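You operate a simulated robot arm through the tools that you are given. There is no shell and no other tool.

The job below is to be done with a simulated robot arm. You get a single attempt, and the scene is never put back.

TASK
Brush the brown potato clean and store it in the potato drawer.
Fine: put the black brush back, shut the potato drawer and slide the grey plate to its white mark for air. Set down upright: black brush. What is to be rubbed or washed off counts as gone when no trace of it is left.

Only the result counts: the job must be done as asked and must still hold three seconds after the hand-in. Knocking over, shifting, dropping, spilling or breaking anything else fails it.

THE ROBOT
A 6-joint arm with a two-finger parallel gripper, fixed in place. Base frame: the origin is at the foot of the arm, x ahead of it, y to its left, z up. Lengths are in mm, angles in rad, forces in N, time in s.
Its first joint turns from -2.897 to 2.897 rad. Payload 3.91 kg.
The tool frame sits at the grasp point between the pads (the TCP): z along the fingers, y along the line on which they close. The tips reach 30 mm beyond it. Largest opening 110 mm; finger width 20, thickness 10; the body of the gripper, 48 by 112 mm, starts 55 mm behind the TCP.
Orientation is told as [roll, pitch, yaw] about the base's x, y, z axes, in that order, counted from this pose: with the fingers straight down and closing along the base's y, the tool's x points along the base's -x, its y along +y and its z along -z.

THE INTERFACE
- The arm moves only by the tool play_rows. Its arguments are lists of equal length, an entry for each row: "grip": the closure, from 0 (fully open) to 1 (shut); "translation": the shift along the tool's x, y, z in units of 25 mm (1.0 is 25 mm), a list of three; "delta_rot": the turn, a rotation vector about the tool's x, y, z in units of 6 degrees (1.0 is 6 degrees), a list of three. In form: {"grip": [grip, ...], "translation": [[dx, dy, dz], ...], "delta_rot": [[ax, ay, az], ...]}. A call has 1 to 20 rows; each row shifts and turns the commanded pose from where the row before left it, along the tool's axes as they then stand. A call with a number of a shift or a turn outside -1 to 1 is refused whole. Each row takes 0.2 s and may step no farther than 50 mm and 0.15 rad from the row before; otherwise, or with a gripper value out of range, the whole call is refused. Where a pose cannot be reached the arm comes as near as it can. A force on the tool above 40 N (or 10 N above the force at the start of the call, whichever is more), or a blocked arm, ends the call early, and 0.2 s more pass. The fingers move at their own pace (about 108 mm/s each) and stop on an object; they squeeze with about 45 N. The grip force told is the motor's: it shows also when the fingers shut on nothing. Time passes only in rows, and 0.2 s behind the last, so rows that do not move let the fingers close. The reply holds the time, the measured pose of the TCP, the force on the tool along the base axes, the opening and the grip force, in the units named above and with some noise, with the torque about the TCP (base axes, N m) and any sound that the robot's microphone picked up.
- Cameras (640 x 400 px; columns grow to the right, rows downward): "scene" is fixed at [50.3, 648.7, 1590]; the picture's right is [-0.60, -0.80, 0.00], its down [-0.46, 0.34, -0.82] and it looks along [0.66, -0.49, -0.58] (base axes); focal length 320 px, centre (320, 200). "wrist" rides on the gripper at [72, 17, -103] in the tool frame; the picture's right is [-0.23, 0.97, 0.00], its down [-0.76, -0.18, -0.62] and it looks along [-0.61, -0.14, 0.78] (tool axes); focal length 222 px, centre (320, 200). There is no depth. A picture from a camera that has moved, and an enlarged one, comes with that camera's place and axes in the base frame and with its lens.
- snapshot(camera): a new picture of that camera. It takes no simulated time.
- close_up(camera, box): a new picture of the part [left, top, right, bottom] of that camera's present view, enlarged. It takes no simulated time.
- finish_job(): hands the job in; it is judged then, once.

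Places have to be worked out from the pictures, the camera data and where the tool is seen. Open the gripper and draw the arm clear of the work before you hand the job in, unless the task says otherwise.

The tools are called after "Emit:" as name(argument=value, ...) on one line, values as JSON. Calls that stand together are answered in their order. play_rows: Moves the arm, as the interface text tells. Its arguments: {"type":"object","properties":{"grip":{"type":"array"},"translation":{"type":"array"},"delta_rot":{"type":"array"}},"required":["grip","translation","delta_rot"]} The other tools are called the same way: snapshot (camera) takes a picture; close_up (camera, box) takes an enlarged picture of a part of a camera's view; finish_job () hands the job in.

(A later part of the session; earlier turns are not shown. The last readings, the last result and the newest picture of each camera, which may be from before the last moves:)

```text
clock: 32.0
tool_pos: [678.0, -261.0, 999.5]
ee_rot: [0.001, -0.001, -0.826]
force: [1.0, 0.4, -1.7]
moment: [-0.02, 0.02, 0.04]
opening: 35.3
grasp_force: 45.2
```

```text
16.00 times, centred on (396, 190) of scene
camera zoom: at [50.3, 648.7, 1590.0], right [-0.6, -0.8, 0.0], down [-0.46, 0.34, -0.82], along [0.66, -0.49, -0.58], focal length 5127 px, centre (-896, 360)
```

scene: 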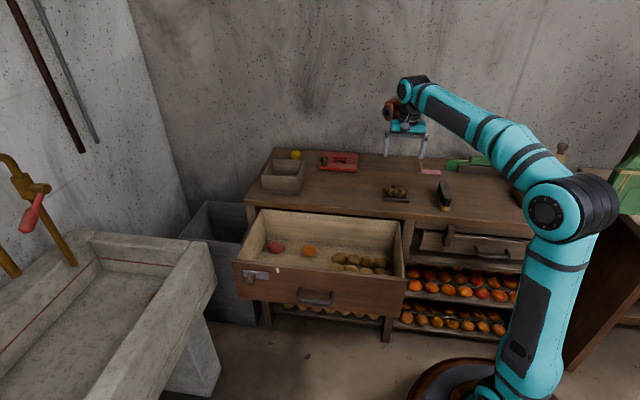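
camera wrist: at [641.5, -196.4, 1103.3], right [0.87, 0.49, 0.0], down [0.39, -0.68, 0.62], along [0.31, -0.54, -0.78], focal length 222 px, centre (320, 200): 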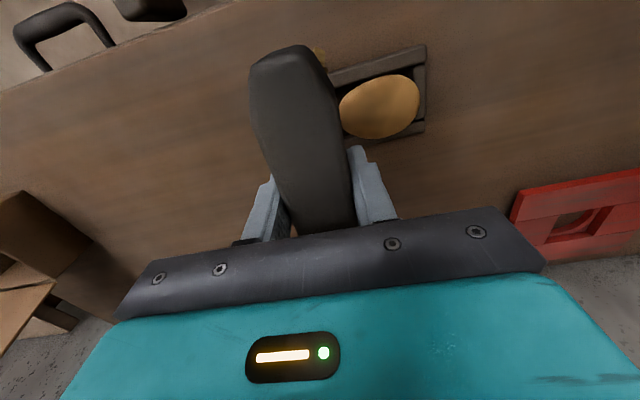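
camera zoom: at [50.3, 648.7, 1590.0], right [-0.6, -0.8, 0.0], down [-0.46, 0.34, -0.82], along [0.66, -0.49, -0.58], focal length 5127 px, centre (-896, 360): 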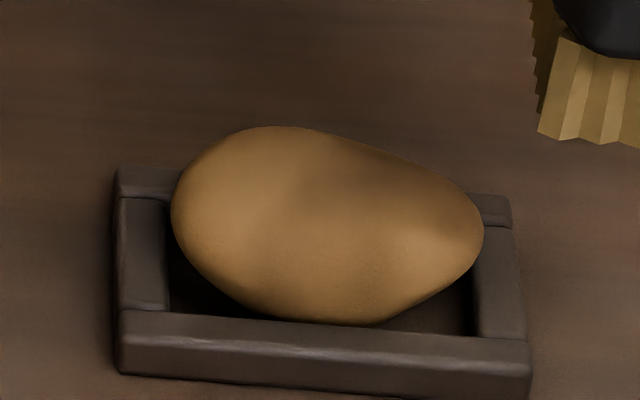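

A faint darker smudge may remain in the middle. To be safe I return and do another set of strokes with somewhat firmer pressure.

Emit:
play_rows(grip=[1, 1, 1, 1, 1, 1, 1, 1, 1, 1, 1, 1], translation=[[0, 0.5, 0], [0, 0.6, 0], [0, 0.6, 0], [0, 0.5, 0], [0, 0, 0.5], [0, 0, 0.5], [0, 0, 0.5], [0, 0, 0.35], [0, 0, 0.1], [0, 0, 0.06], [0, 0, 0.04], [0, 0, 0]], delta_rot=[[0, 0, 0], [0, 0, 0], [0, 0, 0], [0, 0, 0], [0, 0, 0], [0, 0, 0], [0, 0, 0], [0, 0, 0], [0, 0, 0], [0, 0, 0], [0, 0, 0], [0, 0, 0]])

```text
clock: 34.6
tool_pos: [719.7, -222.8, 948.9]
ee_rot: [0.0, -0.001, -0.827]
force: [1.8, 0.5, 10.4]
moment: [0.06, -0.1, 0.02]
opening: 35.6
grasp_force: 44.9
```

In contact at about 12 N. More strokes, including sideways offsets so every part of the top gets rubbed.

Emit:
play_rows(grip=[1, 1, 1, 1, 1, 1, 1, 1, 1, 1, 1, 1, 1, 1, 1, 1, 1, 1, 1, 1], translation=[[0.6, 0, 0.02], [0.6, 0, 0], [-0.6, 0.2, 0], [-0.6, 0.2, 0], [-0.6, 0, 0], [-0.6, 0, 0], [0.6, -0.2, 0], [0.6, -0.2, 0], [0.6, -0.2, 0], [0.6, -0.2, 0], [-0.6, 0, 0], [-0.6, 0, 0], [-0.6, 0, 0], [-0.6, 0, 0], [0.6, 0.2, 0], [0.6, 0.2, 0], [0.6, 0, 0], [0.6, 0, 0], [-0.6, 0, 0], [-0.6, 0, 0]], delta_rot=[[0, 0, 0], [0, 0, 0], [0, 0, 0], [0, 0, 0], [0, 0, 0], [0, 0, 0], [0, 0, 0], [0, 0, 0], [0, 0, 0], [0, 0, 0], [0, 0, 0], [0, 0, 0], [0, 0, 0], [0, 0, 0], [0, 0, 0], [0, 0, 0], [0, 0, 0], [0, 0, 0], [0, 0, 0], [0, 0, 0]])

Emit:
close_up(camera="scene", box=[376, 160, 416, 210])

```text
clock: 38.8
tool_pos: [717.6, -221.6, 948.2]
ee_rot: [-0.002, -0.001, -0.825]
force: [-5.0, 6.6, 18.1]
moment: [0.25, 0.19, -0.04]
opening: 35.4
grasp_force: 44.9
```

```text
8.00 times, centred on (396, 185) of scene
camera zoom: at [50.3, 648.7, 1590.0], right [-0.6, -0.8, 0.0], down [-0.46, 0.34, -0.82], along [0.66, -0.49, -0.58], focal length 2563 px, centre (-288, 320)
```

zoom: 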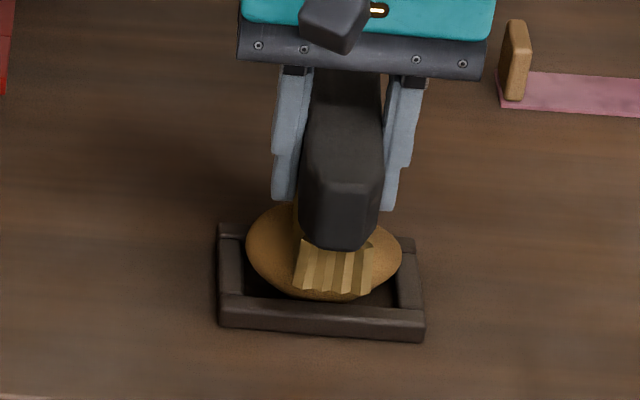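

Good contact throughout (about 18 N). I lift and shift aside again for inspection.

Emit:
play_rows(grip=[1, 1, 1, 1, 1, 1, 1, 1, 1, 1, 1], translation=[[0, 0, -0.2], [0, 0, -0.4], [0, 0, -0.5], [0, 0, -0.5], [0, 0, -0.4], [0, -0.5, 0], [0, -0.6, 0], [0, -0.6, 0], [0, -0.6, 0], [0, -0.6, 0], [0, -0.5, 0]], delta_rot=[[0, 0, 0], [0, 0, 0], [0, 0, 0], [0, 0, 0], [0, 0, 0], [0, 0, 0], [0, 0, 0], [0, 0, 0], [0, 0, 0], [0, 0, 0], [0, 0, 0]])

Emit:
close_up(camera="scene", box=[386, 180, 406, 200])

Emit:
close_up(camera="wrist", box=[335, 40, 485, 160])

Emit:
close_up(camera="scene", box=[380, 130, 480, 220])

```text
clock: 41.2
tool_pos: [657.5, -281.8, 998.2]
ee_rot: [-0.001, -0.002, -0.827]
force: [1.3, -0.7, -2.4]
moment: [0.0, 0.03, -0.01]
opening: 35.6
grasp_force: 44.7
```

```text
16.00 times, centred on (396, 190) of scene
camera zoom: at [50.3, 648.7, 1590.0], right [-0.6, -0.8, 0.0], down [-0.46, 0.34, -0.82], along [0.66, -0.49, -0.58], focal length 5127 px, centre (-896, 360)
```

zoom: 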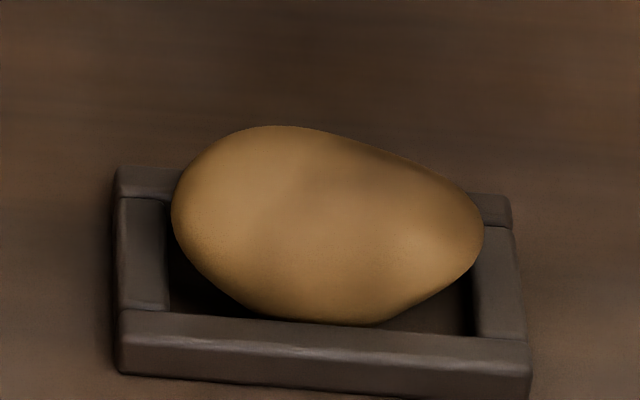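

```text
3.33 times, centred on (410, 100) of wrist
camera zoom: at [620.2, -217.1, 1102.1], right [0.87, 0.49, 0.0], down [0.38, -0.68, 0.62], along [0.31, -0.54, -0.78], focal length 740 px, centre (20, 533)
```

zoom: 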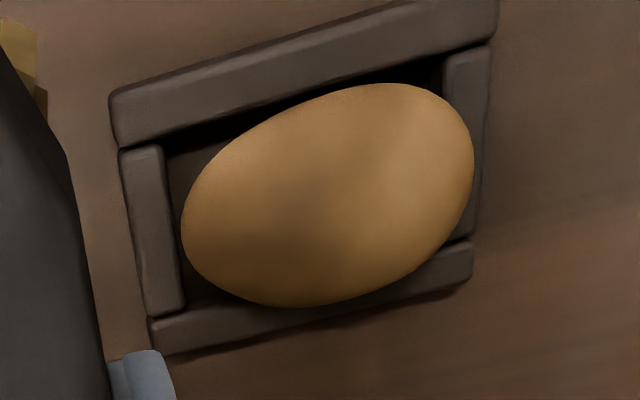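

```text
4.44 times, centred on (430, 175) of scene
camera zoom: at [50.3, 648.7, 1590.0], right [-0.6, -0.8, 0.0], down [-0.46, 0.34, -0.82], along [0.66, -0.49, -0.58], focal length 1424 px, centre (-169, 311)
```

zoom: 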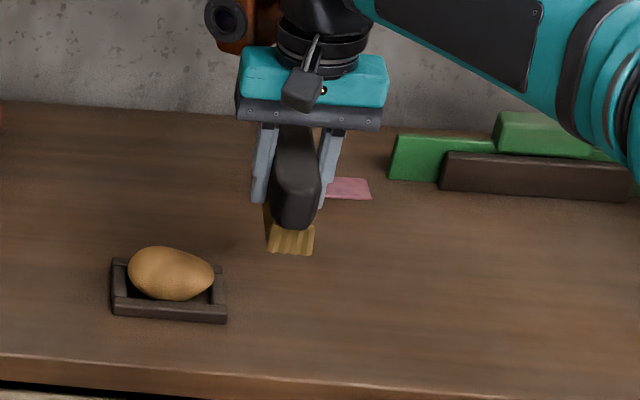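

No change between the last two inspections, so the remaining shade is just the potato's own skin: it is clean. Now I carry the brush back over its original spot (583.8, -346.3).

Emit:
play_rows(grip=[1, 1, 1, 1, 1, 1, 1, 1, 1, 1, 1, 1, 1], translation=[[0.1, -0.4, 0], [0, -0.6, 0], [0, -0.6, 0], [0, -0.6, 0], [0, -0.6, 0], [0, -0.6, 0], [0, -0.4, 0], [0, -0.12, 0], [0, 0, 0.5], [0, 0, 0.6], [0, 0, 0.6], [0, 0, 0.6], [0, 0, 0.4]], delta_rot=[[0, 0, 0], [0, 0, 0], [0, 0, 0], [0, 0, 0], [0, 0, 0], [0, 0, 0], [0, 0, 0], [0, 0, 0], [0, 0, 0], [0, 0, 0], [0, 0, 0], [0, 0, 0], [0, 0, 0]])

```text
clock: 44.0
tool_pos: [583.5, -345.2, 929.7]
ee_rot: [0.0, -0.001, -0.828]
force: [-0.5, 0.0, -1.8]
moment: [-0.02, -0.03, 0.01]
opening: 35.7
grasp_force: 44.5
```

Right above the spot at z≈930. I lower it slowly and feel for the table.

Emit:
play_rows(grip=[1, 1, 1, 1], translation=[[0, 0, 0.3], [0, 0, 0.3], [0, 0, 0.2], [0, 0, 0.1]], delta_rot=[[0, 0, 0], [0, 0, 0], [0, 0, 0], [0, 0, 0]])

Emit:
play_rows(grip=[1, 1], translation=[[0, 0, 0.06], [0, 0, 0.04]], delta_rot=[[0, 0, 0], [0, 0, 0]])

Emit:
close_up(camera="scene", box=[428, 175, 464, 217])

```text
clock: 45.0
tool_pos: [583.8, -344.7, 907.2]
ee_rot: [0.0, -0.001, -0.826]
force: [-0.1, -0.3, -0.8]
moment: [-0.02, -0.01, 0.02]
opening: 35.7
grasp_force: 45.1
```

```text
clock: 45.6
tool_pos: [583.9, -346.5, 905.0]
ee_rot: [0.001, 0.0, -0.827]
force: [-1.0, 0.8, -1.1]
moment: [0.0, 0.01, -0.01]
opening: 35.3
grasp_force: 44.7
```

```text
9.52 times, centred on (446, 196) of scene
camera zoom: at [50.3, 648.7, 1590.0], right [-0.6, -0.8, 0.0], down [-0.46, 0.34, -0.82], along [0.66, -0.49, -0.58], focal length 3052 px, centre (-880, 238)
```

zoom: 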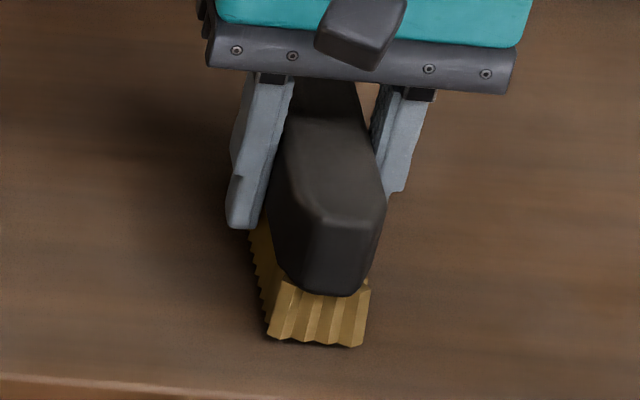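

About 2 mm above the table still. I go down in 1 mm steps.

Emit:
play_rows(grip=[1, 1], translation=[[0, 0, 0.04], [0, 0, 0.04]], delta_rot=[[0, 0, 0], [0, 0, 0]])

Emit:
play_rows(grip=[1, 1], translation=[[0, 0, 0.03], [0, 0, 0]], delta_rot=[[0, 0, 0], [0, 0, 0]])

```text
clock: 46.2
tool_pos: [583.6, -345.7, 903.6]
ee_rot: [0.001, 0.002, -0.828]
force: [0.2, 0.4, -1.7]
moment: [0.0, 0.02, 0.02]
opening: 35.6
grasp_force: 45.1
```

```text
clock: 46.8
tool_pos: [583.8, -346.5, 902.2]
ee_rot: [0.0, 0.001, -0.827]
force: [0.6, -3.5, 6.2]
moment: [-0.48, -0.35, -0.06]
opening: 35.8
grasp_force: 44.6
```

Contact with the table (about +6 N). I open the gripper and rise straight up, then check that the brush stands.

Emit:
play_rows(grip=[0.6, 0.4, 0, 0, 0, 0, 0, 0, 0, 0], translation=[[0, 0, 0], [0, 0, 0], [0, 0, 0], [0, 0, -0.2], [0, 0, -0.5], [0, 0, -0.8], [0, 0, -1], [0, 0, -1], [0, 0, -0.8], [0, 0, -0.5]], delta_rot=[[0, 0, 0], [0, 0, 0], [0, 0, 0], [0, 0, 0], [0, 0, 0], [0, 0, 0], [0, 0, 0], [0, 0, 0], [0, 0, 0], [0, 0, 0]])

Emit:
close_up(camera="scene", box=[428, 175, 464, 217])

Emit:
snapshot(camera="wrist")

```text
clock: 49.0
tool_pos: [583.5, -346.1, 1022.9]
ee_rot: [0.0, 0.0, -0.826]
force: [0.3, -0.3, 0.5]
moment: [-0.02, -0.01, 0.02]
opening: 110.2
grasp_force: 0.1
```

```text
9.52 times, centred on (446, 196) of scene
camera zoom: at [50.3, 648.7, 1590.0], right [-0.6, -0.8, 0.0], down [-0.46, 0.34, -0.82], along [0.66, -0.49, -0.58], focal length 3052 px, centre (-880, 238)
```

zoom: 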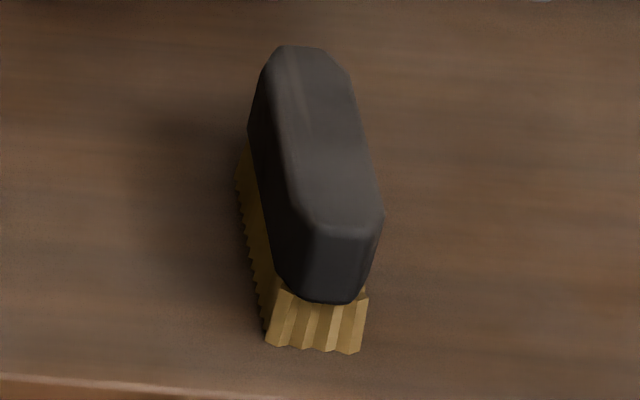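

```text
taken
camera wrist: at [545.9, -280.6, 1127.1], right [0.87, 0.49, 0.0], down [0.39, -0.68, 0.62], along [0.31, -0.54, -0.78], focal length 222 px, centre (320, 200)
```

wrist: 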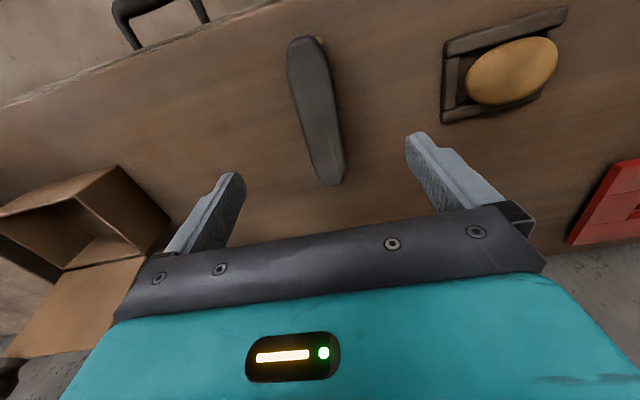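

The brush stands upright at its original place. Next I move above the potato and turn the tool by about 92° so that the fingers close across the potato's short axis.

Emit:
play_rows(grip=[0, 0, 0, 0, 0, 0, 0, 0, 0, 0, 0, 0, 0, 0, 0, 0, 0, 0, 0, 0], translation=[[-0.17, 0.9, 0], [0, 0.94, 0], [0, 0.94, 0], [0, 0.94, 0], [0, 0.94, 0], [0, 0.94, 0], [0, 0.94, 0], [0, 0.88, 0], [0, 0, 0], [0, 0, 0], [0, 0, 0], [0, 0, 0], [0, 0, 0], [0, 0, 0], [0, 0, 0], [0, 0, 0], [0, 0, 0], [0, 0, 0], [0, 0, 0], [0, 0, 0]], delta_rot=[[0, 0, 0], [0, 0, 0], [0, 0, 0], [0, 0, 0], [0, 0, 0], [0, 0, 0], [0, 0, 0], [0, 0, 0], [0, 0, -1], [0, 0, -1], [0, 0, -1], [0, 0, -1], [0, 0, -1], [0, 0, -1], [0, 0, -1], [0, 0, -1], [0, 0, -1], [0, 0, -1], [0, 0, -1], [0, 0, -1]])

Emit:
play_rows(grip=[0, 0, 0, 0], translation=[[0, 0, 0], [0, 0, 0], [0, 0, 0], [0, 0, 0]], delta_rot=[[0, 0, -1], [0, 0, -1], [0, 0, -1], [0, 0, -0.4]])

Emit:
snapshot(camera="wrist")

Emit:
snapshot(camera="scene")

```text
clock: 53.2
tool_pos: [723.8, -222.8, 1022.2]
ee_rot: [0.0, -0.002, 0.429]
force: [-0.1, -0.1, -1.0]
moment: [0.03, 0.0, 0.0]
opening: 110.1
grasp_force: 0.1
```

```text
clock: 54.2
tool_pos: [722.3, -223.3, 1022.7]
ee_rot: [0.001, 0.0, 0.787]
force: [-0.2, -0.2, 0.5]
moment: [-0.02, -0.01, 0.02]
opening: 110.0
grasp_force: 0.0
```

```text
taken
camera wrist: at [658.5, -262.5, 1126.6], right [-0.53, 0.85, 0.0], down [0.66, 0.41, 0.62], along [0.53, 0.33, -0.78], focal length 222 px, centre (320, 200)
```

wrist: 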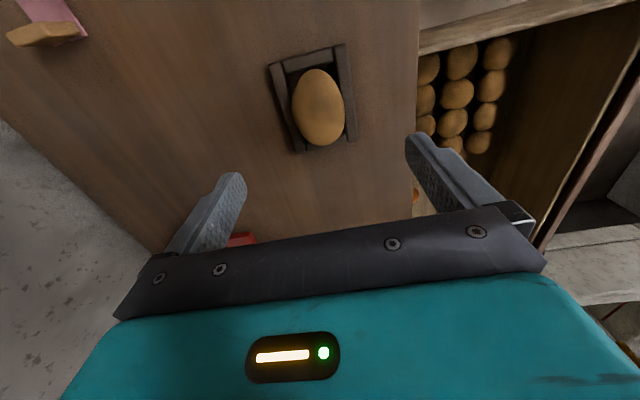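

```text
taken
```

scene: 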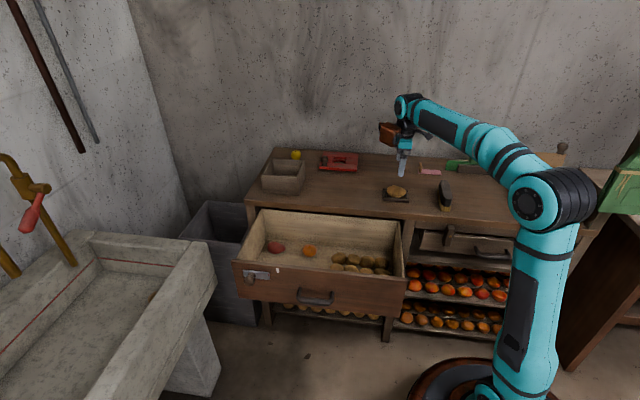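

TCP is centred over the potato. The fingers (open 110 mm) straddle the 79 mm tray, so I go down beside it to feel the table height, for an exact reference.

Emit:
play_rows(grip=[0, 0, 0, 0, 0, 0, 0], translation=[[0, 0, 0.9], [0, 0, 0.9], [0, 0, 0.9], [0, 0, 0.9], [0, 0, 0.8], [0, 0, 0.4], [0, 0, 0.2]], delta_rot=[[0, 0, 0], [0, 0, 0], [0, 0, 0], [0, 0, 0], [0, 0, 0], [0, 0, 0], [0, 0, 0]])

Emit:
close_up(camera="wrist", box=[200, 20, 440, 220])

Emit:
close_up(camera="scene", box=[360, 140, 430, 215])

```text
clock: 55.8
tool_pos: [721.6, -223.8, 896.8]
ee_rot: [-0.001, -0.001, 0.785]
force: [0.2, 0.2, -0.5]
moment: [-0.01, -0.01, 0.01]
opening: 110.2
grasp_force: 0.1
```

```text
2.00 times, centred on (320, 120) of wrist
camera zoom: at [658.7, -263.6, 1002.3], right [-0.53, 0.85, 0.0], down [0.66, 0.41, 0.62], along [0.53, 0.33, -0.78], focal length 444 px, centre (320, 360)
```

zoom: 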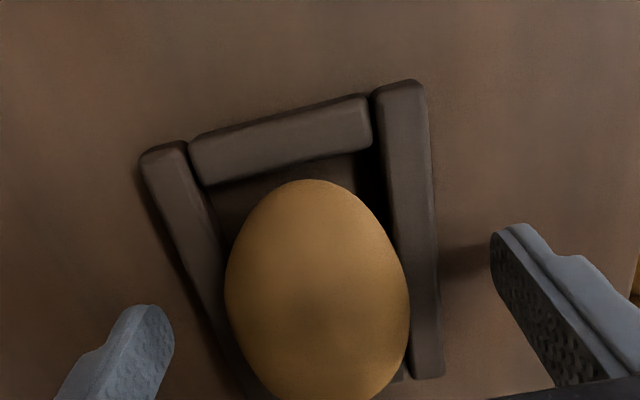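

```text
5.33 times, centred on (395, 178) of scene
camera zoom: at [50.3, 648.7, 1590.0], right [-0.6, -0.8, 0.0], down [-0.46, 0.34, -0.82], along [0.66, -0.49, -0.58], focal length 1709 px, centre (-80, 320)
```

zoom: 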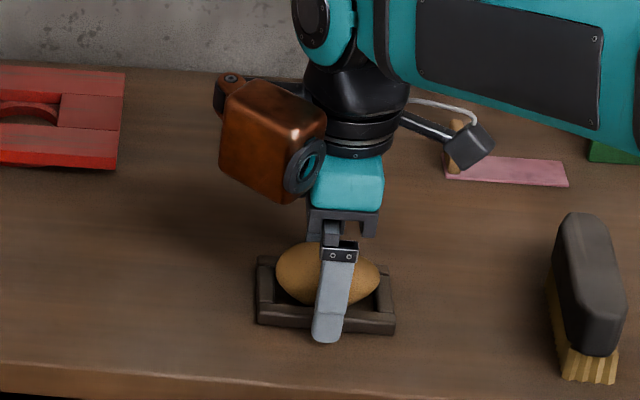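

No contact yet, tips near z 867. I step down a few more millimetres.

Emit:
play_rows(grip=[0, 0, 0], translation=[[0, 0, 0.1], [0, 0, 0.08], [0, 0, 0]], delta_rot=[[0, 0, 0], [0, 0, 0], [0, 0, 0]])

Emit:
play_rows(grip=[0, 0, 0], translation=[[0, 0, 0.06], [0, 0, 0.06], [0, 0, 0]], delta_rot=[[0, 0, 0], [0, 0, 0], [0, 0, 0]])

```text
clock: 56.6
tool_pos: [723.2, -222.9, 892.9]
ee_rot: [0.001, 0.0, 0.786]
force: [0.5, 0.7, -0.2]
moment: [0.0, 0.0, -0.01]
opening: 110.2
grasp_force: 0.1
```

```text
clock: 57.4
tool_pos: [722.6, -223.4, 890.2]
ee_rot: [0.0, 0.0, 0.785]
force: [0.2, 0.7, 2.7]
moment: [0.06, 0.0, 0.07]
opening: 109.7
grasp_force: 0.0
```

The tips touch the table at TCP z≈890, so the table top is at about 860. I rise to z≈907 (tips just above the tray walls, around the potato's equator) and close.

Emit:
play_rows(grip=[0, 0, 0.3, 0.4, 0.5, 0.6, 0.8, 1, 1], translation=[[0, 0, -0.4], [0, 0, -0.31], [0, 0, 0], [0, 0, 0], [0, 0, 0], [0, 0, 0], [0, 0, 0], [0, 0, 0], [0, 0, 0]], delta_rot=[[0, 0, 0], [0, 0, 0], [0, 0, 0], [0, 0, 0], [0, 0, 0], [0, 0, 0], [0, 0, 0], [0, 0, 0], [0, 0, 0]])

Emit:
close_up(camera="wrist", box=[200, 20, 440, 220])

Emit:
close_up(camera="scene", box=[370, 160, 420, 210])

```text
clock: 59.4
tool_pos: [724.1, -223.1, 907.0]
ee_rot: [0.001, 0.0, 0.786]
force: [0.0, -0.7, 1.5]
moment: [-0.01, 0.02, -0.01]
opening: 50.2
grasp_force: 45.1
```

```text
2.00 times, centred on (320, 120) of wrist
camera zoom: at [659.3, -262.7, 1011.8], right [-0.53, 0.85, 0.0], down [0.66, 0.41, 0.62], along [0.53, 0.33, -0.78], focal length 444 px, centre (320, 360)
```

zoom: 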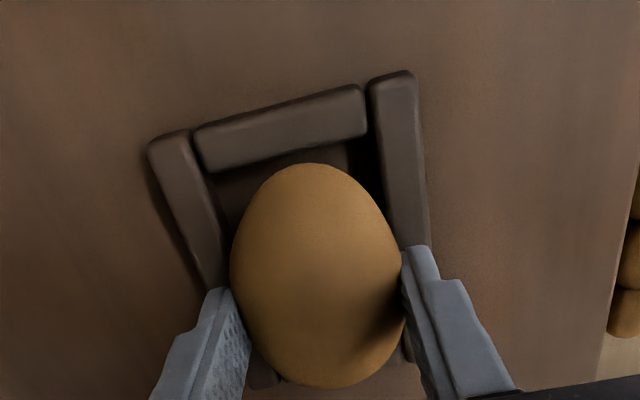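

```text
8.00 times, centred on (395, 185) of scene
camera zoom: at [50.3, 648.7, 1590.0], right [-0.6, -0.8, 0.0], down [-0.46, 0.34, -0.82], along [0.66, -0.49, -0.58], focal length 2563 px, centre (-280, 320)
```

zoom: 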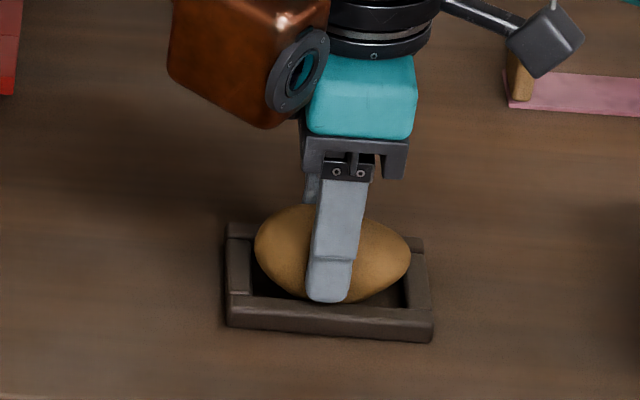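

Gripped at 50.2 mm: the potato, not the tray. I lift in small steps and check.

Emit:
play_rows(grip=[1, 1, 1, 1, 1], translation=[[0, 0, -0.1], [0, 0, -0.1], [0, 0, -0.1], [0, 0, -0.2], [0, 0, -0.2]], delta_rot=[[0, 0, 0], [0, 0, 0], [0, 0, 0], [0, 0, 0], [0, 0, 0]])

Emit:
close_up(camera="scene", box=[370, 155, 420, 210])

```text
clock: 60.6
tool_pos: [723.2, -222.3, 924.5]
ee_rot: [-0.001, 0.0, 0.784]
force: [0.8, -0.7, -1.6]
moment: [0.0, -0.02, -0.02]
opening: 50.0
grasp_force: 44.7
```

```text
7.27 times, centred on (395, 182) of scene
camera zoom: at [50.3, 648.7, 1590.0], right [-0.6, -0.8, 0.0], down [-0.46, 0.34, -0.82], along [0.66, -0.49, -0.58], focal length 2330 px, centre (-226, 327)
```

zoom: 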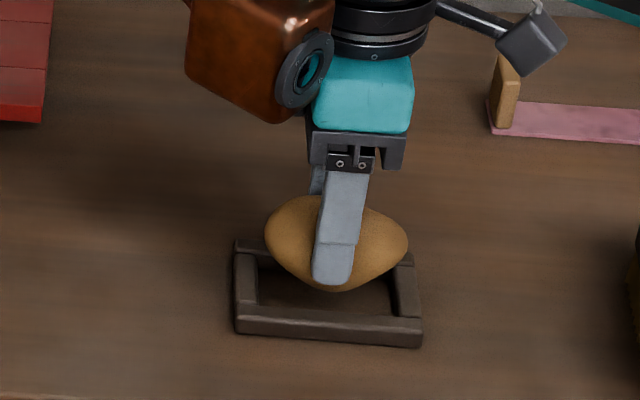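

The potato is lifted cleanly, the tray stays put. I continue up to a safe height.

Emit:
play_rows(grip=[1, 1, 1, 1, 1, 1, 1, 1], translation=[[0, 0, -0.4], [0, 0, -0.6], [0, 0, -0.6], [0, 0, -0.6], [0, 0, -0.6], [0, 0, -0.6], [0, 0, -0.6], [0, 0, -0.4]], delta_rot=[[0, 0, 0], [0, 0, 0], [0, 0, 0], [0, 0, 0], [0, 0, 0], [0, 0, 0], [0, 0, 0], [0, 0, 0]])

Emit:
close_up(camera="scene", box=[360, 120, 430, 210])

Emit:
snapshot(camera="wrist")

```text
clock: 62.4
tool_pos: [721.0, -223.9, 1035.3]
ee_rot: [0.0, 0.0, 0.785]
force: [-0.6, -0.1, -1.1]
moment: [0.0, 0.01, -0.01]
opening: 49.9
grasp_force: 44.9
```

```text
4.44 times, centred on (395, 165) of scene
camera zoom: at [50.3, 648.7, 1590.0], right [-0.6, -0.8, 0.0], down [-0.46, 0.34, -0.82], along [0.66, -0.49, -0.58], focal length 1424 px, centre (-13, 356)
```

zoom: 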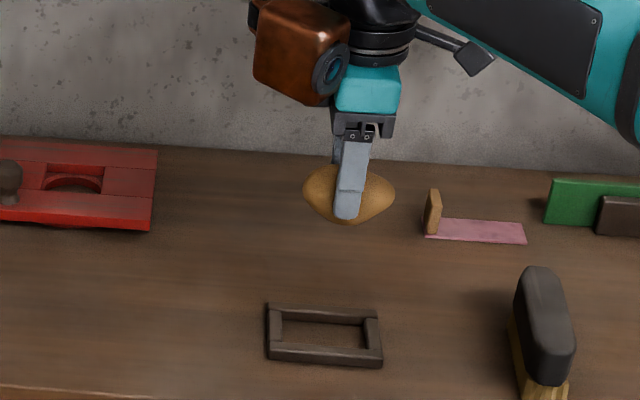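

```text
taken
camera wrist: at [658.3, -262.7, 1139.5], right [-0.53, 0.85, 0.0], down [0.66, 0.41, 0.62], along [0.53, 0.33, -0.78], focal length 222 px, centre (320, 200)
```

wrist: 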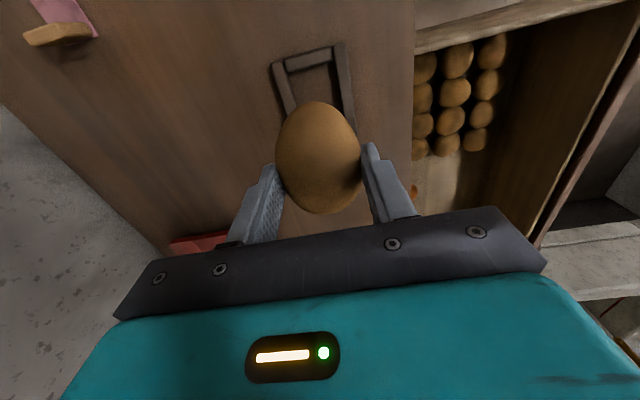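

I zoom in on the held potato to check its lower side for traces of dirt.

Emit:
close_up(camera="scene", box=[386, 155, 406, 173])

Emit:
close_up(camera="wrist", box=[260, 90, 380, 220])

```text
16.00 times, centred on (396, 164) of scene
camera zoom: at [50.3, 648.7, 1590.0], right [-0.6, -0.8, 0.0], down [-0.46, 0.34, -0.82], along [0.66, -0.49, -0.58], focal length 5127 px, centre (-896, 776)
```

zoom: 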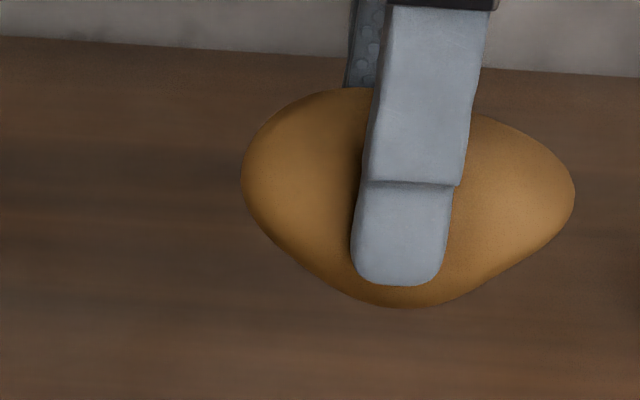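

```text
3.08 times, centred on (320, 155) of wrist
camera zoom: at [658.3, -262.7, 1139.5], right [-0.53, 0.85, 0.0], down [0.66, 0.41, 0.62], along [0.53, 0.33, -0.78], focal length 684 px, centre (320, 338)
```

zoom: 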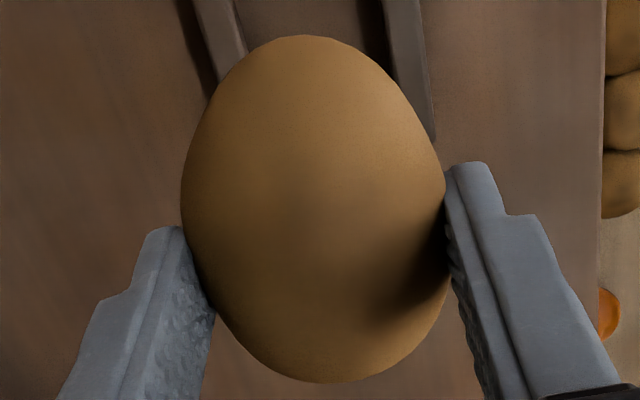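

The potato is clean all round. I carry it over the open drawer toward a free area at about u≈640, v≈360 (x≈707, y≈198), keeping height.

Emit:
play_rows(grip=[1, 1, 1, 1, 1, 1, 1, 1, 1, 1, 1, 1, 1, 1, 1, 1, 1, 1, 1, 1], translation=[[-0.3, 0.3, 0], [-0.6, 0.64, 0], [-0.6, 0.64, 0], [-0.6, 0.64, 0], [-0.6, 0.64, 0], [-0.6, 0.64, 0], [-0.6, 0.64, 0], [-0.6, 0.64, 0], [-0.6, 0.64, 0], [-0.6, 0.64, 0], [-0.6, 0.64, 0], [-0.6, 0.64, 0], [-0.6, 0.64, 0], [-0.6, 0.64, 0], [-0.6, 0.64, 0], [-0.6, 0.64, 0], [-0.6, 0.64, 0], [-0.6, 0.64, 0], [-0.6, 0.64, 0], [-0.3, 0.4, 0]], delta_rot=[[0, 0, 0], [0, 0, 0], [0, 0, 0], [0, 0, 0], [0, 0, 0], [0, 0, 0], [0, 0, 0], [0, 0, 0], [0, 0, 0], [0, 0, 0], [0, 0, 0], [0, 0, 0], [0, 0, 0], [0, 0, 0], [0, 0, 0], [0, 0, 0], [0, 0, 0], [0, 0, 0], [0, 0, 0], [0, 0, 0]])

Emit:
snapshot(camera="wrist")

Emit:
snapshot(camera="scene")

```text
clock: 66.6
tool_pos: [708.7, 194.5, 1033.5]
ee_rot: [0.002, 0.001, 0.786]
force: [0.4, -0.6, -0.5]
moment: [0.01, -0.03, 0.04]
opening: 49.8
grasp_force: 44.9
```

```text
taken
camera wrist: at [645.1, 154.9, 1138.0], right [-0.53, 0.85, 0.0], down [0.66, 0.41, 0.62], along [0.53, 0.33, -0.78], focal length 222 px, centre (320, 200)
```

wrist: 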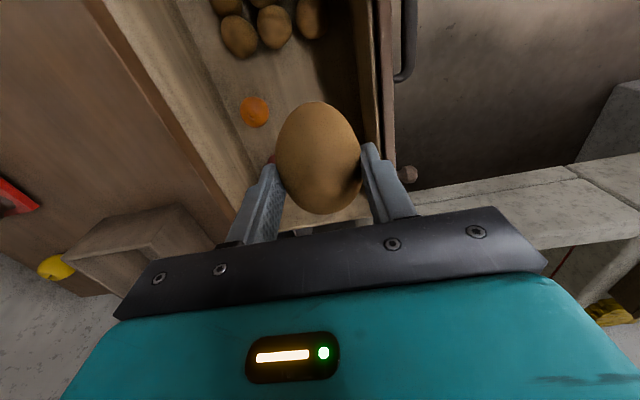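

```text
taken
```

scene: 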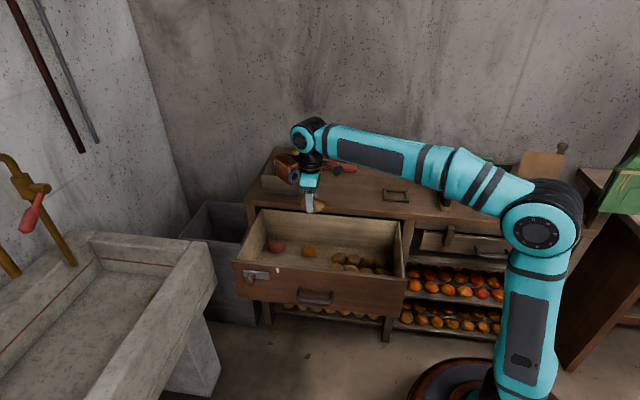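

The free area is clear, with orange at about u 676/v 513 and potatoes at u<585. I shift to u≈650, v≈400 and go down in stages.

Emit:
play_rows(grip=[1, 1, 1, 1, 1, 1, 1, 1, 1, 1, 1, 1], translation=[[-0.2, -0.5, 0], [-0.25, -0.5, 0], [0, -0.45, 0.4], [0, 0, 0.8], [0, 0, 0.8], [0, 0, 0.8], [0, 0, 0.8], [0, 0, 0.8], [0, 0, 0.8], [0, 0, 0.8], [0, 0, 0.8], [0, 0, 0.4]], delta_rot=[[0, 0, 0], [0, 0, 0], [0, 0, 0], [0, 0, 0], [0, 0, 0], [0, 0, 0], [0, 0, 0], [0, 0, 0], [0, 0, 0], [0, 0, 0], [0, 0, 0], [0, 0, 0]])

Emit:
snapshot(camera="wrist")

Emit:
snapshot(camera="scene")

```text
clock: 69.2
tool_pos: [741.9, 178.7, 854.9]
ee_rot: [0.0, -0.002, 0.785]
force: [0.2, 0.2, -1.0]
moment: [0.02, -0.02, 0.04]
opening: 50.1
grasp_force: 45.2
```

```text
taken
camera wrist: at [677.9, 138.4, 959.7], right [-0.53, 0.85, 0.0], down [0.66, 0.41, 0.62], along [0.53, 0.33, -0.78], focal length 222 px, centre (320, 200)
```

wrist: 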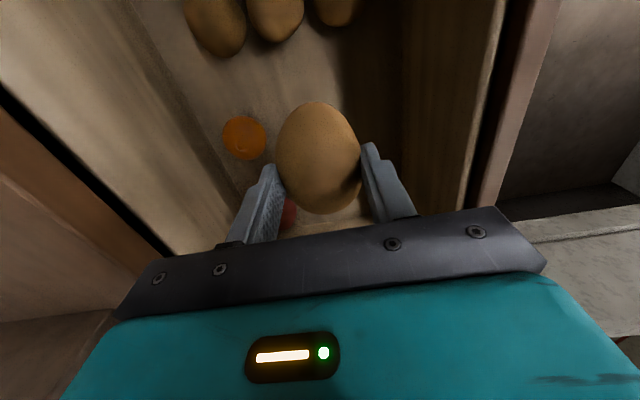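

```text
taken
```

scene: 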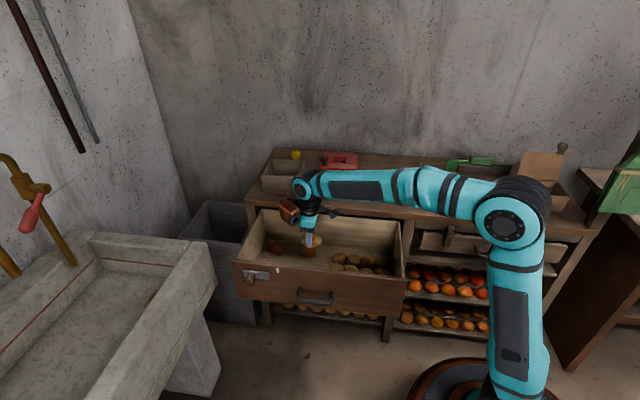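

Clear so far: potato is over free drawer floor. I descend further to about z 700, then feel for the floor.

Emit:
play_rows(grip=[1, 1, 1, 1, 1, 1, 1, 1, 1], translation=[[0, 0, 0.5], [0, 0, 0.8], [0, 0, 0.8], [0, 0, 0.8], [0, 0, 0.8], [0, 0, 0.8], [0, 0, 0.8], [0, 0, 0.5], [0, 0, 0.2]], delta_rot=[[0, 0, 0], [0, 0, 0], [0, 0, 0], [0, 0, 0], [0, 0, 0], [0, 0, 0], [0, 0, 0], [0, 0, 0], [0, 0, 0]])

Emit:
snapshot(camera="wrist")

Emit:
close_up(camera="scene", box=[230, 160, 410, 310])

```text
clock: 71.2
tool_pos: [742.1, 178.0, 704.5]
ee_rot: [0.0, 0.0, 0.786]
force: [0.3, 1.0, -1.2]
moment: [0.02, 0.01, 0.02]
opening: 50.1
grasp_force: 45.2
```

```text
taken
camera wrist: at [677.7, 138.0, 809.7], right [-0.53, 0.85, 0.0], down [0.66, 0.41, 0.62], along [0.53, 0.33, -0.78], focal length 222 px, centre (320, 200)
```

wrist: 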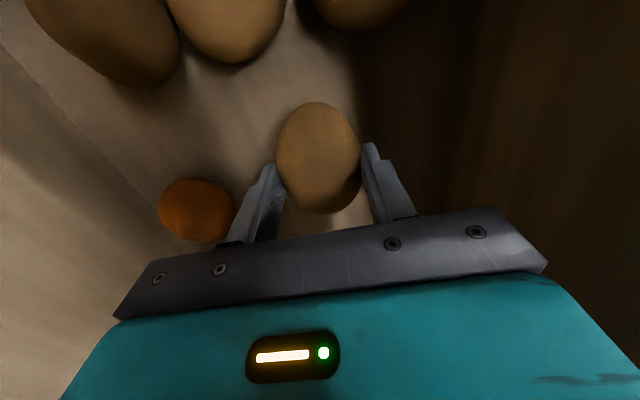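

```text
2.67 times, centred on (320, 235) of scene
camera zoom: at [50.3, 648.7, 1590.0], right [-0.6, -0.8, 0.0], down [-0.46, 0.34, -0.82], along [0.66, -0.49, -0.58], focal length 854 px, centre (320, 107)
```

zoom: 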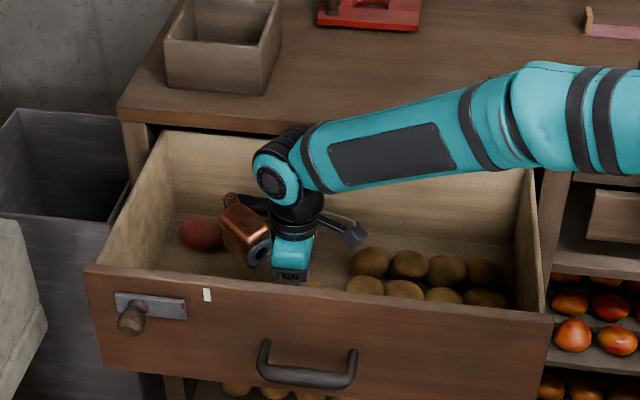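

Orange stays 20+ mm clear of the finger. I lower in small steps until the potato touches the floor.

Emit:
play_rows(grip=[1, 1, 1, 1], translation=[[0, 0, 0.2], [0, 0, 0.2], [0, 0, 0.1], [0, 0, 0]], delta_rot=[[0, 0, 0], [0, 0, 0], [0, 0, 0], [0, 0, 0]])

Emit:
play_rows(grip=[1, 1, 1, 1], translation=[[0, 0, 0.08], [0, 0, 0.08], [0, 0, 0.08], [0, 0, 0]], delta_rot=[[0, 0, 0], [0, 0, 0], [0, 0, 0], [0, 0, 0]])

```text
clock: 72.2
tool_pos: [741.7, 177.3, 693.0]
ee_rot: [0.0, 0.002, 0.784]
force: [-0.5, -0.5, -1.0]
moment: [-0.03, 0.04, 0.02]
opening: 50.3
grasp_force: 45.4
```

```text
clock: 73.2
tool_pos: [741.1, 178.7, 688.9]
ee_rot: [-0.001, -0.002, 0.786]
force: [2.0, 0.1, 28.3]
moment: [-0.08, -0.07, 0.29]
opening: 50.3
grasp_force: 44.9
```

Floor contact at z≈689 (28 N). I back off 2 mm, open to about 80 mm and rise straight out.

Emit:
play_rows(grip=[1, 1, 0.5, 0.4, 0.27, 0.27, 0.27], translation=[[0, 0, -0.08], [0, 0, -0.02], [0, 0, 0], [0, 0, 0], [0, 0, 0], [0, 0, 0], [0, 0, 0]], delta_rot=[[0, 0, 0], [0, 0, 0], [0, 0, 0], [0, 0, 0], [0, 0, 0], [0, 0, 0], [0, 0, 0]])

Emit:
snapshot(camera="wrist")

```text
clock: 74.8
tool_pos: [741.1, 177.0, 687.9]
ee_rot: [-0.001, -0.001, 0.786]
force: [0.1, 0.3, 0.0]
moment: [-0.02, -0.01, 0.02]
opening: 80.5
grasp_force: 0.1
```

```text
taken
camera wrist: at [677.3, 137.8, 793.7], right [-0.53, 0.85, 0.0], down [0.66, 0.41, 0.62], along [0.53, 0.33, -0.78], focal length 222 px, centre (320, 200)
```

wrist: 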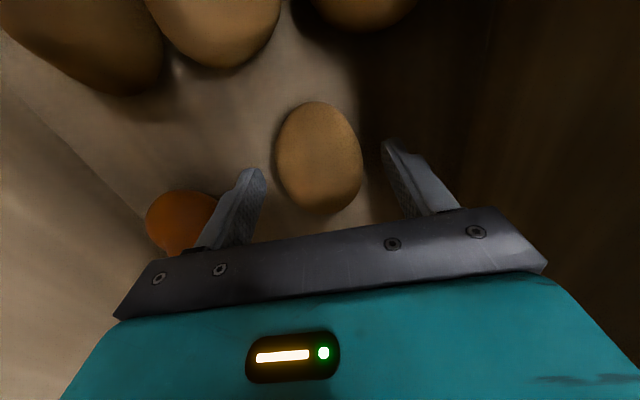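

The potato rests freely on the drawer floor between the fingers. I rise vertically out of the drawer.

Emit:
play_rows(grip=[0.27, 0.27, 0.27, 0.27, 0.27, 0.27, 0.27, 0.27, 0.27, 0.27, 0.27, 0.27, 0.27, 0.27], translation=[[0, 0, -0.3], [0, 0, -0.5], [0, 0, -0.8], [0, 0, -0.9], [0, 0, -0.9], [0, 0, -0.9], [0, 0, -0.9], [0, 0, -0.9], [0, 0, -0.9], [0, 0, -0.9], [0, 0, -0.9], [0, 0, -0.9], [0, 0, -0.8], [0, 0, -0.5]], delta_rot=[[0, 0, 0], [0, 0, 0], [0, 0, 0], [0, 0, 0], [0, 0, 0], [0, 0, 0], [0, 0, 0], [0, 0, 0], [0, 0, 0], [0, 0, 0], [0, 0, 0], [0, 0, 0], [0, 0, 0], [0, 0, 0]])

Emit:
snapshot(camera="wrist")

Emit:
close_up(camera="scene", box=[230, 160, 410, 310])

```text
clock: 77.8
tool_pos: [741.9, 177.0, 964.3]
ee_rot: [0.002, 0.0, 0.786]
force: [0.8, 0.5, -0.5]
moment: [0.0, -0.01, 0.01]
opening: 80.4
grasp_force: 0.0
```

```text
taken
camera wrist: at [678.0, 137.7, 1068.3], right [-0.53, 0.85, 0.0], down [0.66, 0.41, 0.62], along [0.53, 0.33, -0.78], focal length 222 px, centre (320, 200)
```

wrist: 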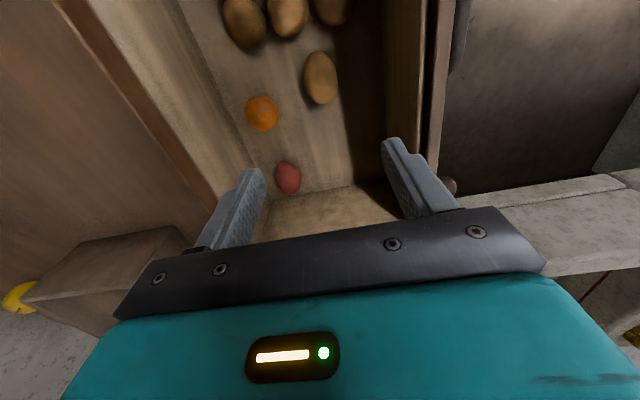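

```text
2.67 times, centred on (320, 235) of scene
camera zoom: at [50.3, 648.7, 1590.0], right [-0.6, -0.8, 0.0], down [-0.46, 0.34, -0.82], along [0.66, -0.49, -0.58], focal length 854 px, centre (320, 107)
```

zoom: 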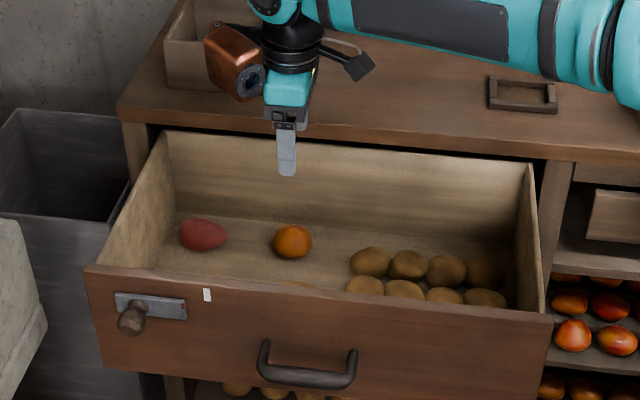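

The potato lies in the drawer. Next is the plate; I look at the area around the knob and the sink to plan a collision-free approach.

Emit:
close_up(camera="scene", box=[60, 180, 300, 400])

Emit:
close_up(camera="wrist", box=[340, 0, 640, 240])

Emit:
close_up(camera="scene", box=[236, 258, 290, 294])

```text
1.82 times, centred on (180, 290) of scene
camera zoom: at [50.3, 648.7, 1590.0], right [-0.6, -0.8, 0.0], down [-0.46, 0.34, -0.82], along [0.66, -0.49, -0.58], focal length 583 px, centre (574, 36)
```

zoom: 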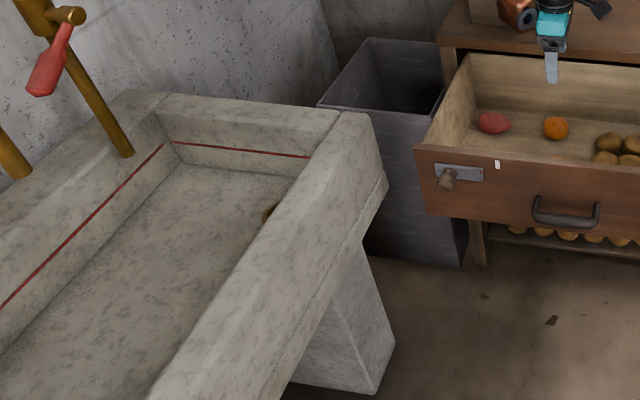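

```text
1.67 times, centred on (490, 120) of wrist
camera zoom: at [678.0, 137.7, 1068.3], right [-0.53, 0.85, 0.0], down [0.66, 0.41, 0.62], along [0.53, 0.33, -0.78], focal length 370 px, centre (37, 333)
```

zoom: 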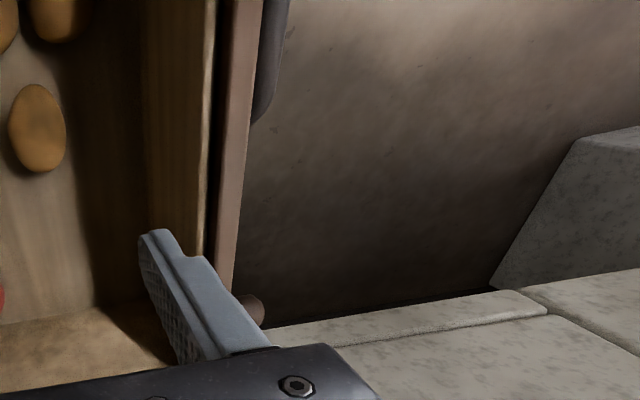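

```text
11.11 times, centred on (263, 276) of scene
camera zoom: at [50.3, 648.7, 1590.0], right [-0.6, -0.8, 0.0], down [-0.46, 0.34, -0.82], along [0.66, -0.49, -0.58], focal length 3560 px, centre (953, -644)
```

zoom: 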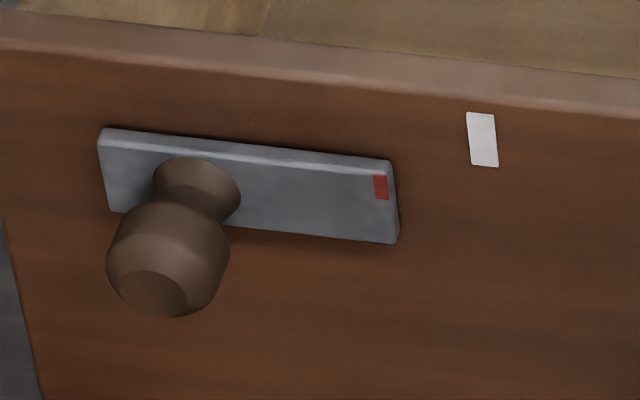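

I move to a viewing place in front of the drawer's left side and turn the tool back so the camera looks at the drawer front.

Emit:
play_rows(grip=[0.27, 0.27, 0.27, 0.27, 0.27, 0.27, 0.27, 0.27, 0.27, 0.27, 0.27, 0.27, 0.27, 0.27, 0.27, 0.27, 0.27, 0.27, 0.27, 0.27], translation=[[-0.6, 0.8, -0.4], [-0.6, 0.9, -0.4], [-0.6, 0.9, -0.4], [-0.6, 0.9, -0.3], [-0.6, 0.9, 0], [-0.6, 0.9, 0], [-0.6, 0.9, 0], [-0.6, 0.9, 0], [-0.4, 0.9, 0], [0, 0, 0], [0, 0, 0], [0, 0, 0], [0, 0, 0], [0, 0, 0], [0, 0, 0], [0, 0, 0], [0, 0, 0], [0, 0, 0], [0, 0, 0], [0, 0, 0]], delta_rot=[[0, 0, 0], [0, 0, 0], [0, 0, 0], [0, 0, 0], [0, 0, 0], [0, 0, 0], [0, 0, 0], [0, 0, 0], [0, 0, 0], [0, 0, 1], [0, 0, 1], [0, 0, 1], [0, 0, 1], [0, 0, 1], [0, 0, 1], [0, 0, 1], [0, 0, 1], [0, 0, 1], [0, 0, 1], [0, 0, 1]])

Emit:
play_rows(grip=[0.27, 0.27, 0.27, 0.27], translation=[[0, 0, 0], [0, 0, 0], [0, 0, 0], [0, 0, 0]], delta_rot=[[0, 0, 1], [0, 0, 1], [0, 0, 1], [0, 0, 1]])

Emit:
snapshot(camera="wrist")

Emit:
snapshot(camera="scene")

```text
clock: 82.0
tool_pos: [691.2, 410.1, 1001.1]
ee_rot: [-0.001, 0.001, -0.369]
force: [0.2, 0.6, 0.4]
moment: [-0.02, 0.0, 0.0]
opening: 80.5
grasp_force: 0.2
```

```text
clock: 83.0
tool_pos: [691.4, 409.8, 1000.5]
ee_rot: [-0.001, 0.0, -0.787]
force: [0.0, -0.4, -0.2]
moment: [0.01, 0.02, -0.02]
opening: 80.4
grasp_force: 0.0
```

```text
taken
camera wrist: at [651.8, 473.2, 1105.6], right [0.85, 0.53, 0.0], down [0.41, -0.66, 0.62], along [0.33, -0.53, -0.78], focal length 222 px, centre (320, 200)
```

wrist: 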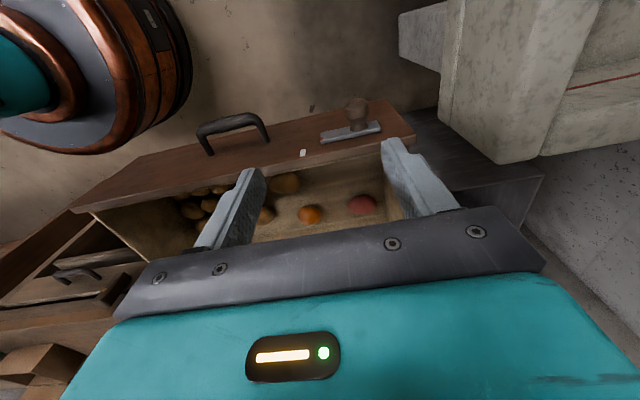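

```text
taken
```

scene: 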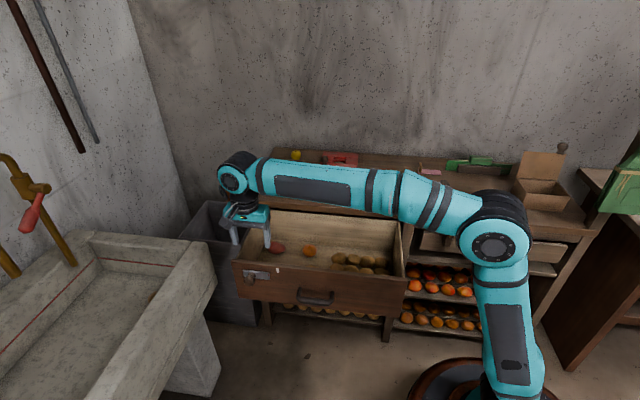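

A clear view of plate, knob and sink wall. I zoom in to measure.

Emit:
close_up(camera="wrist", box=[280, 70, 440, 170])

Emit:
close_up(camera="wrist", box=[380, 0, 580, 180])

```text
4.00 times, centred on (360, 120) of wrist
camera zoom: at [651.8, 473.2, 1105.6], right [0.85, 0.53, 0.0], down [0.41, -0.66, 0.62], along [0.33, -0.53, -0.78], focal length 888 px, centre (160, 520)
```

zoom: 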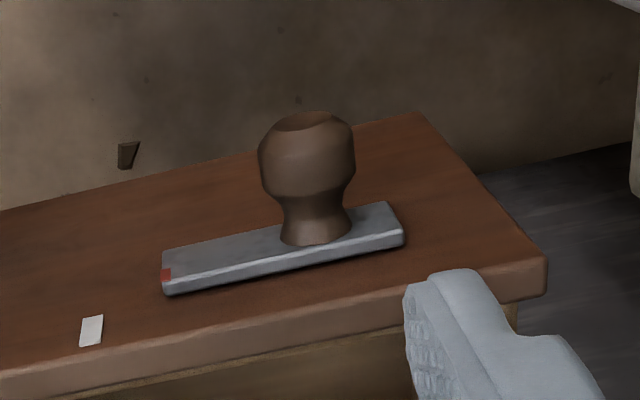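

```text
2.22 times, centred on (480, 90) of wrist
camera zoom: at [651.8, 473.2, 1105.6], right [0.85, 0.53, 0.0], down [0.41, -0.66, 0.62], along [0.33, -0.53, -0.78], focal length 494 px, centre (-36, 444)
```

zoom: 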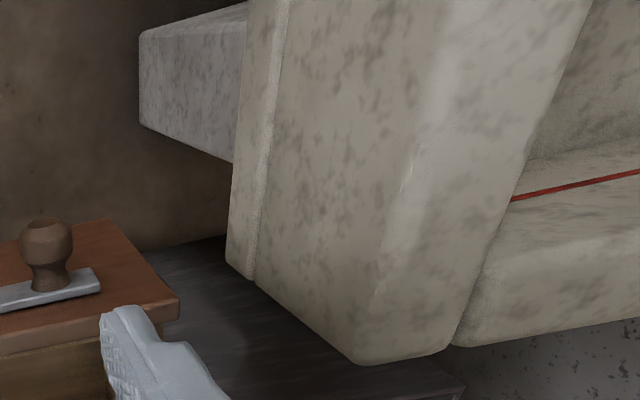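

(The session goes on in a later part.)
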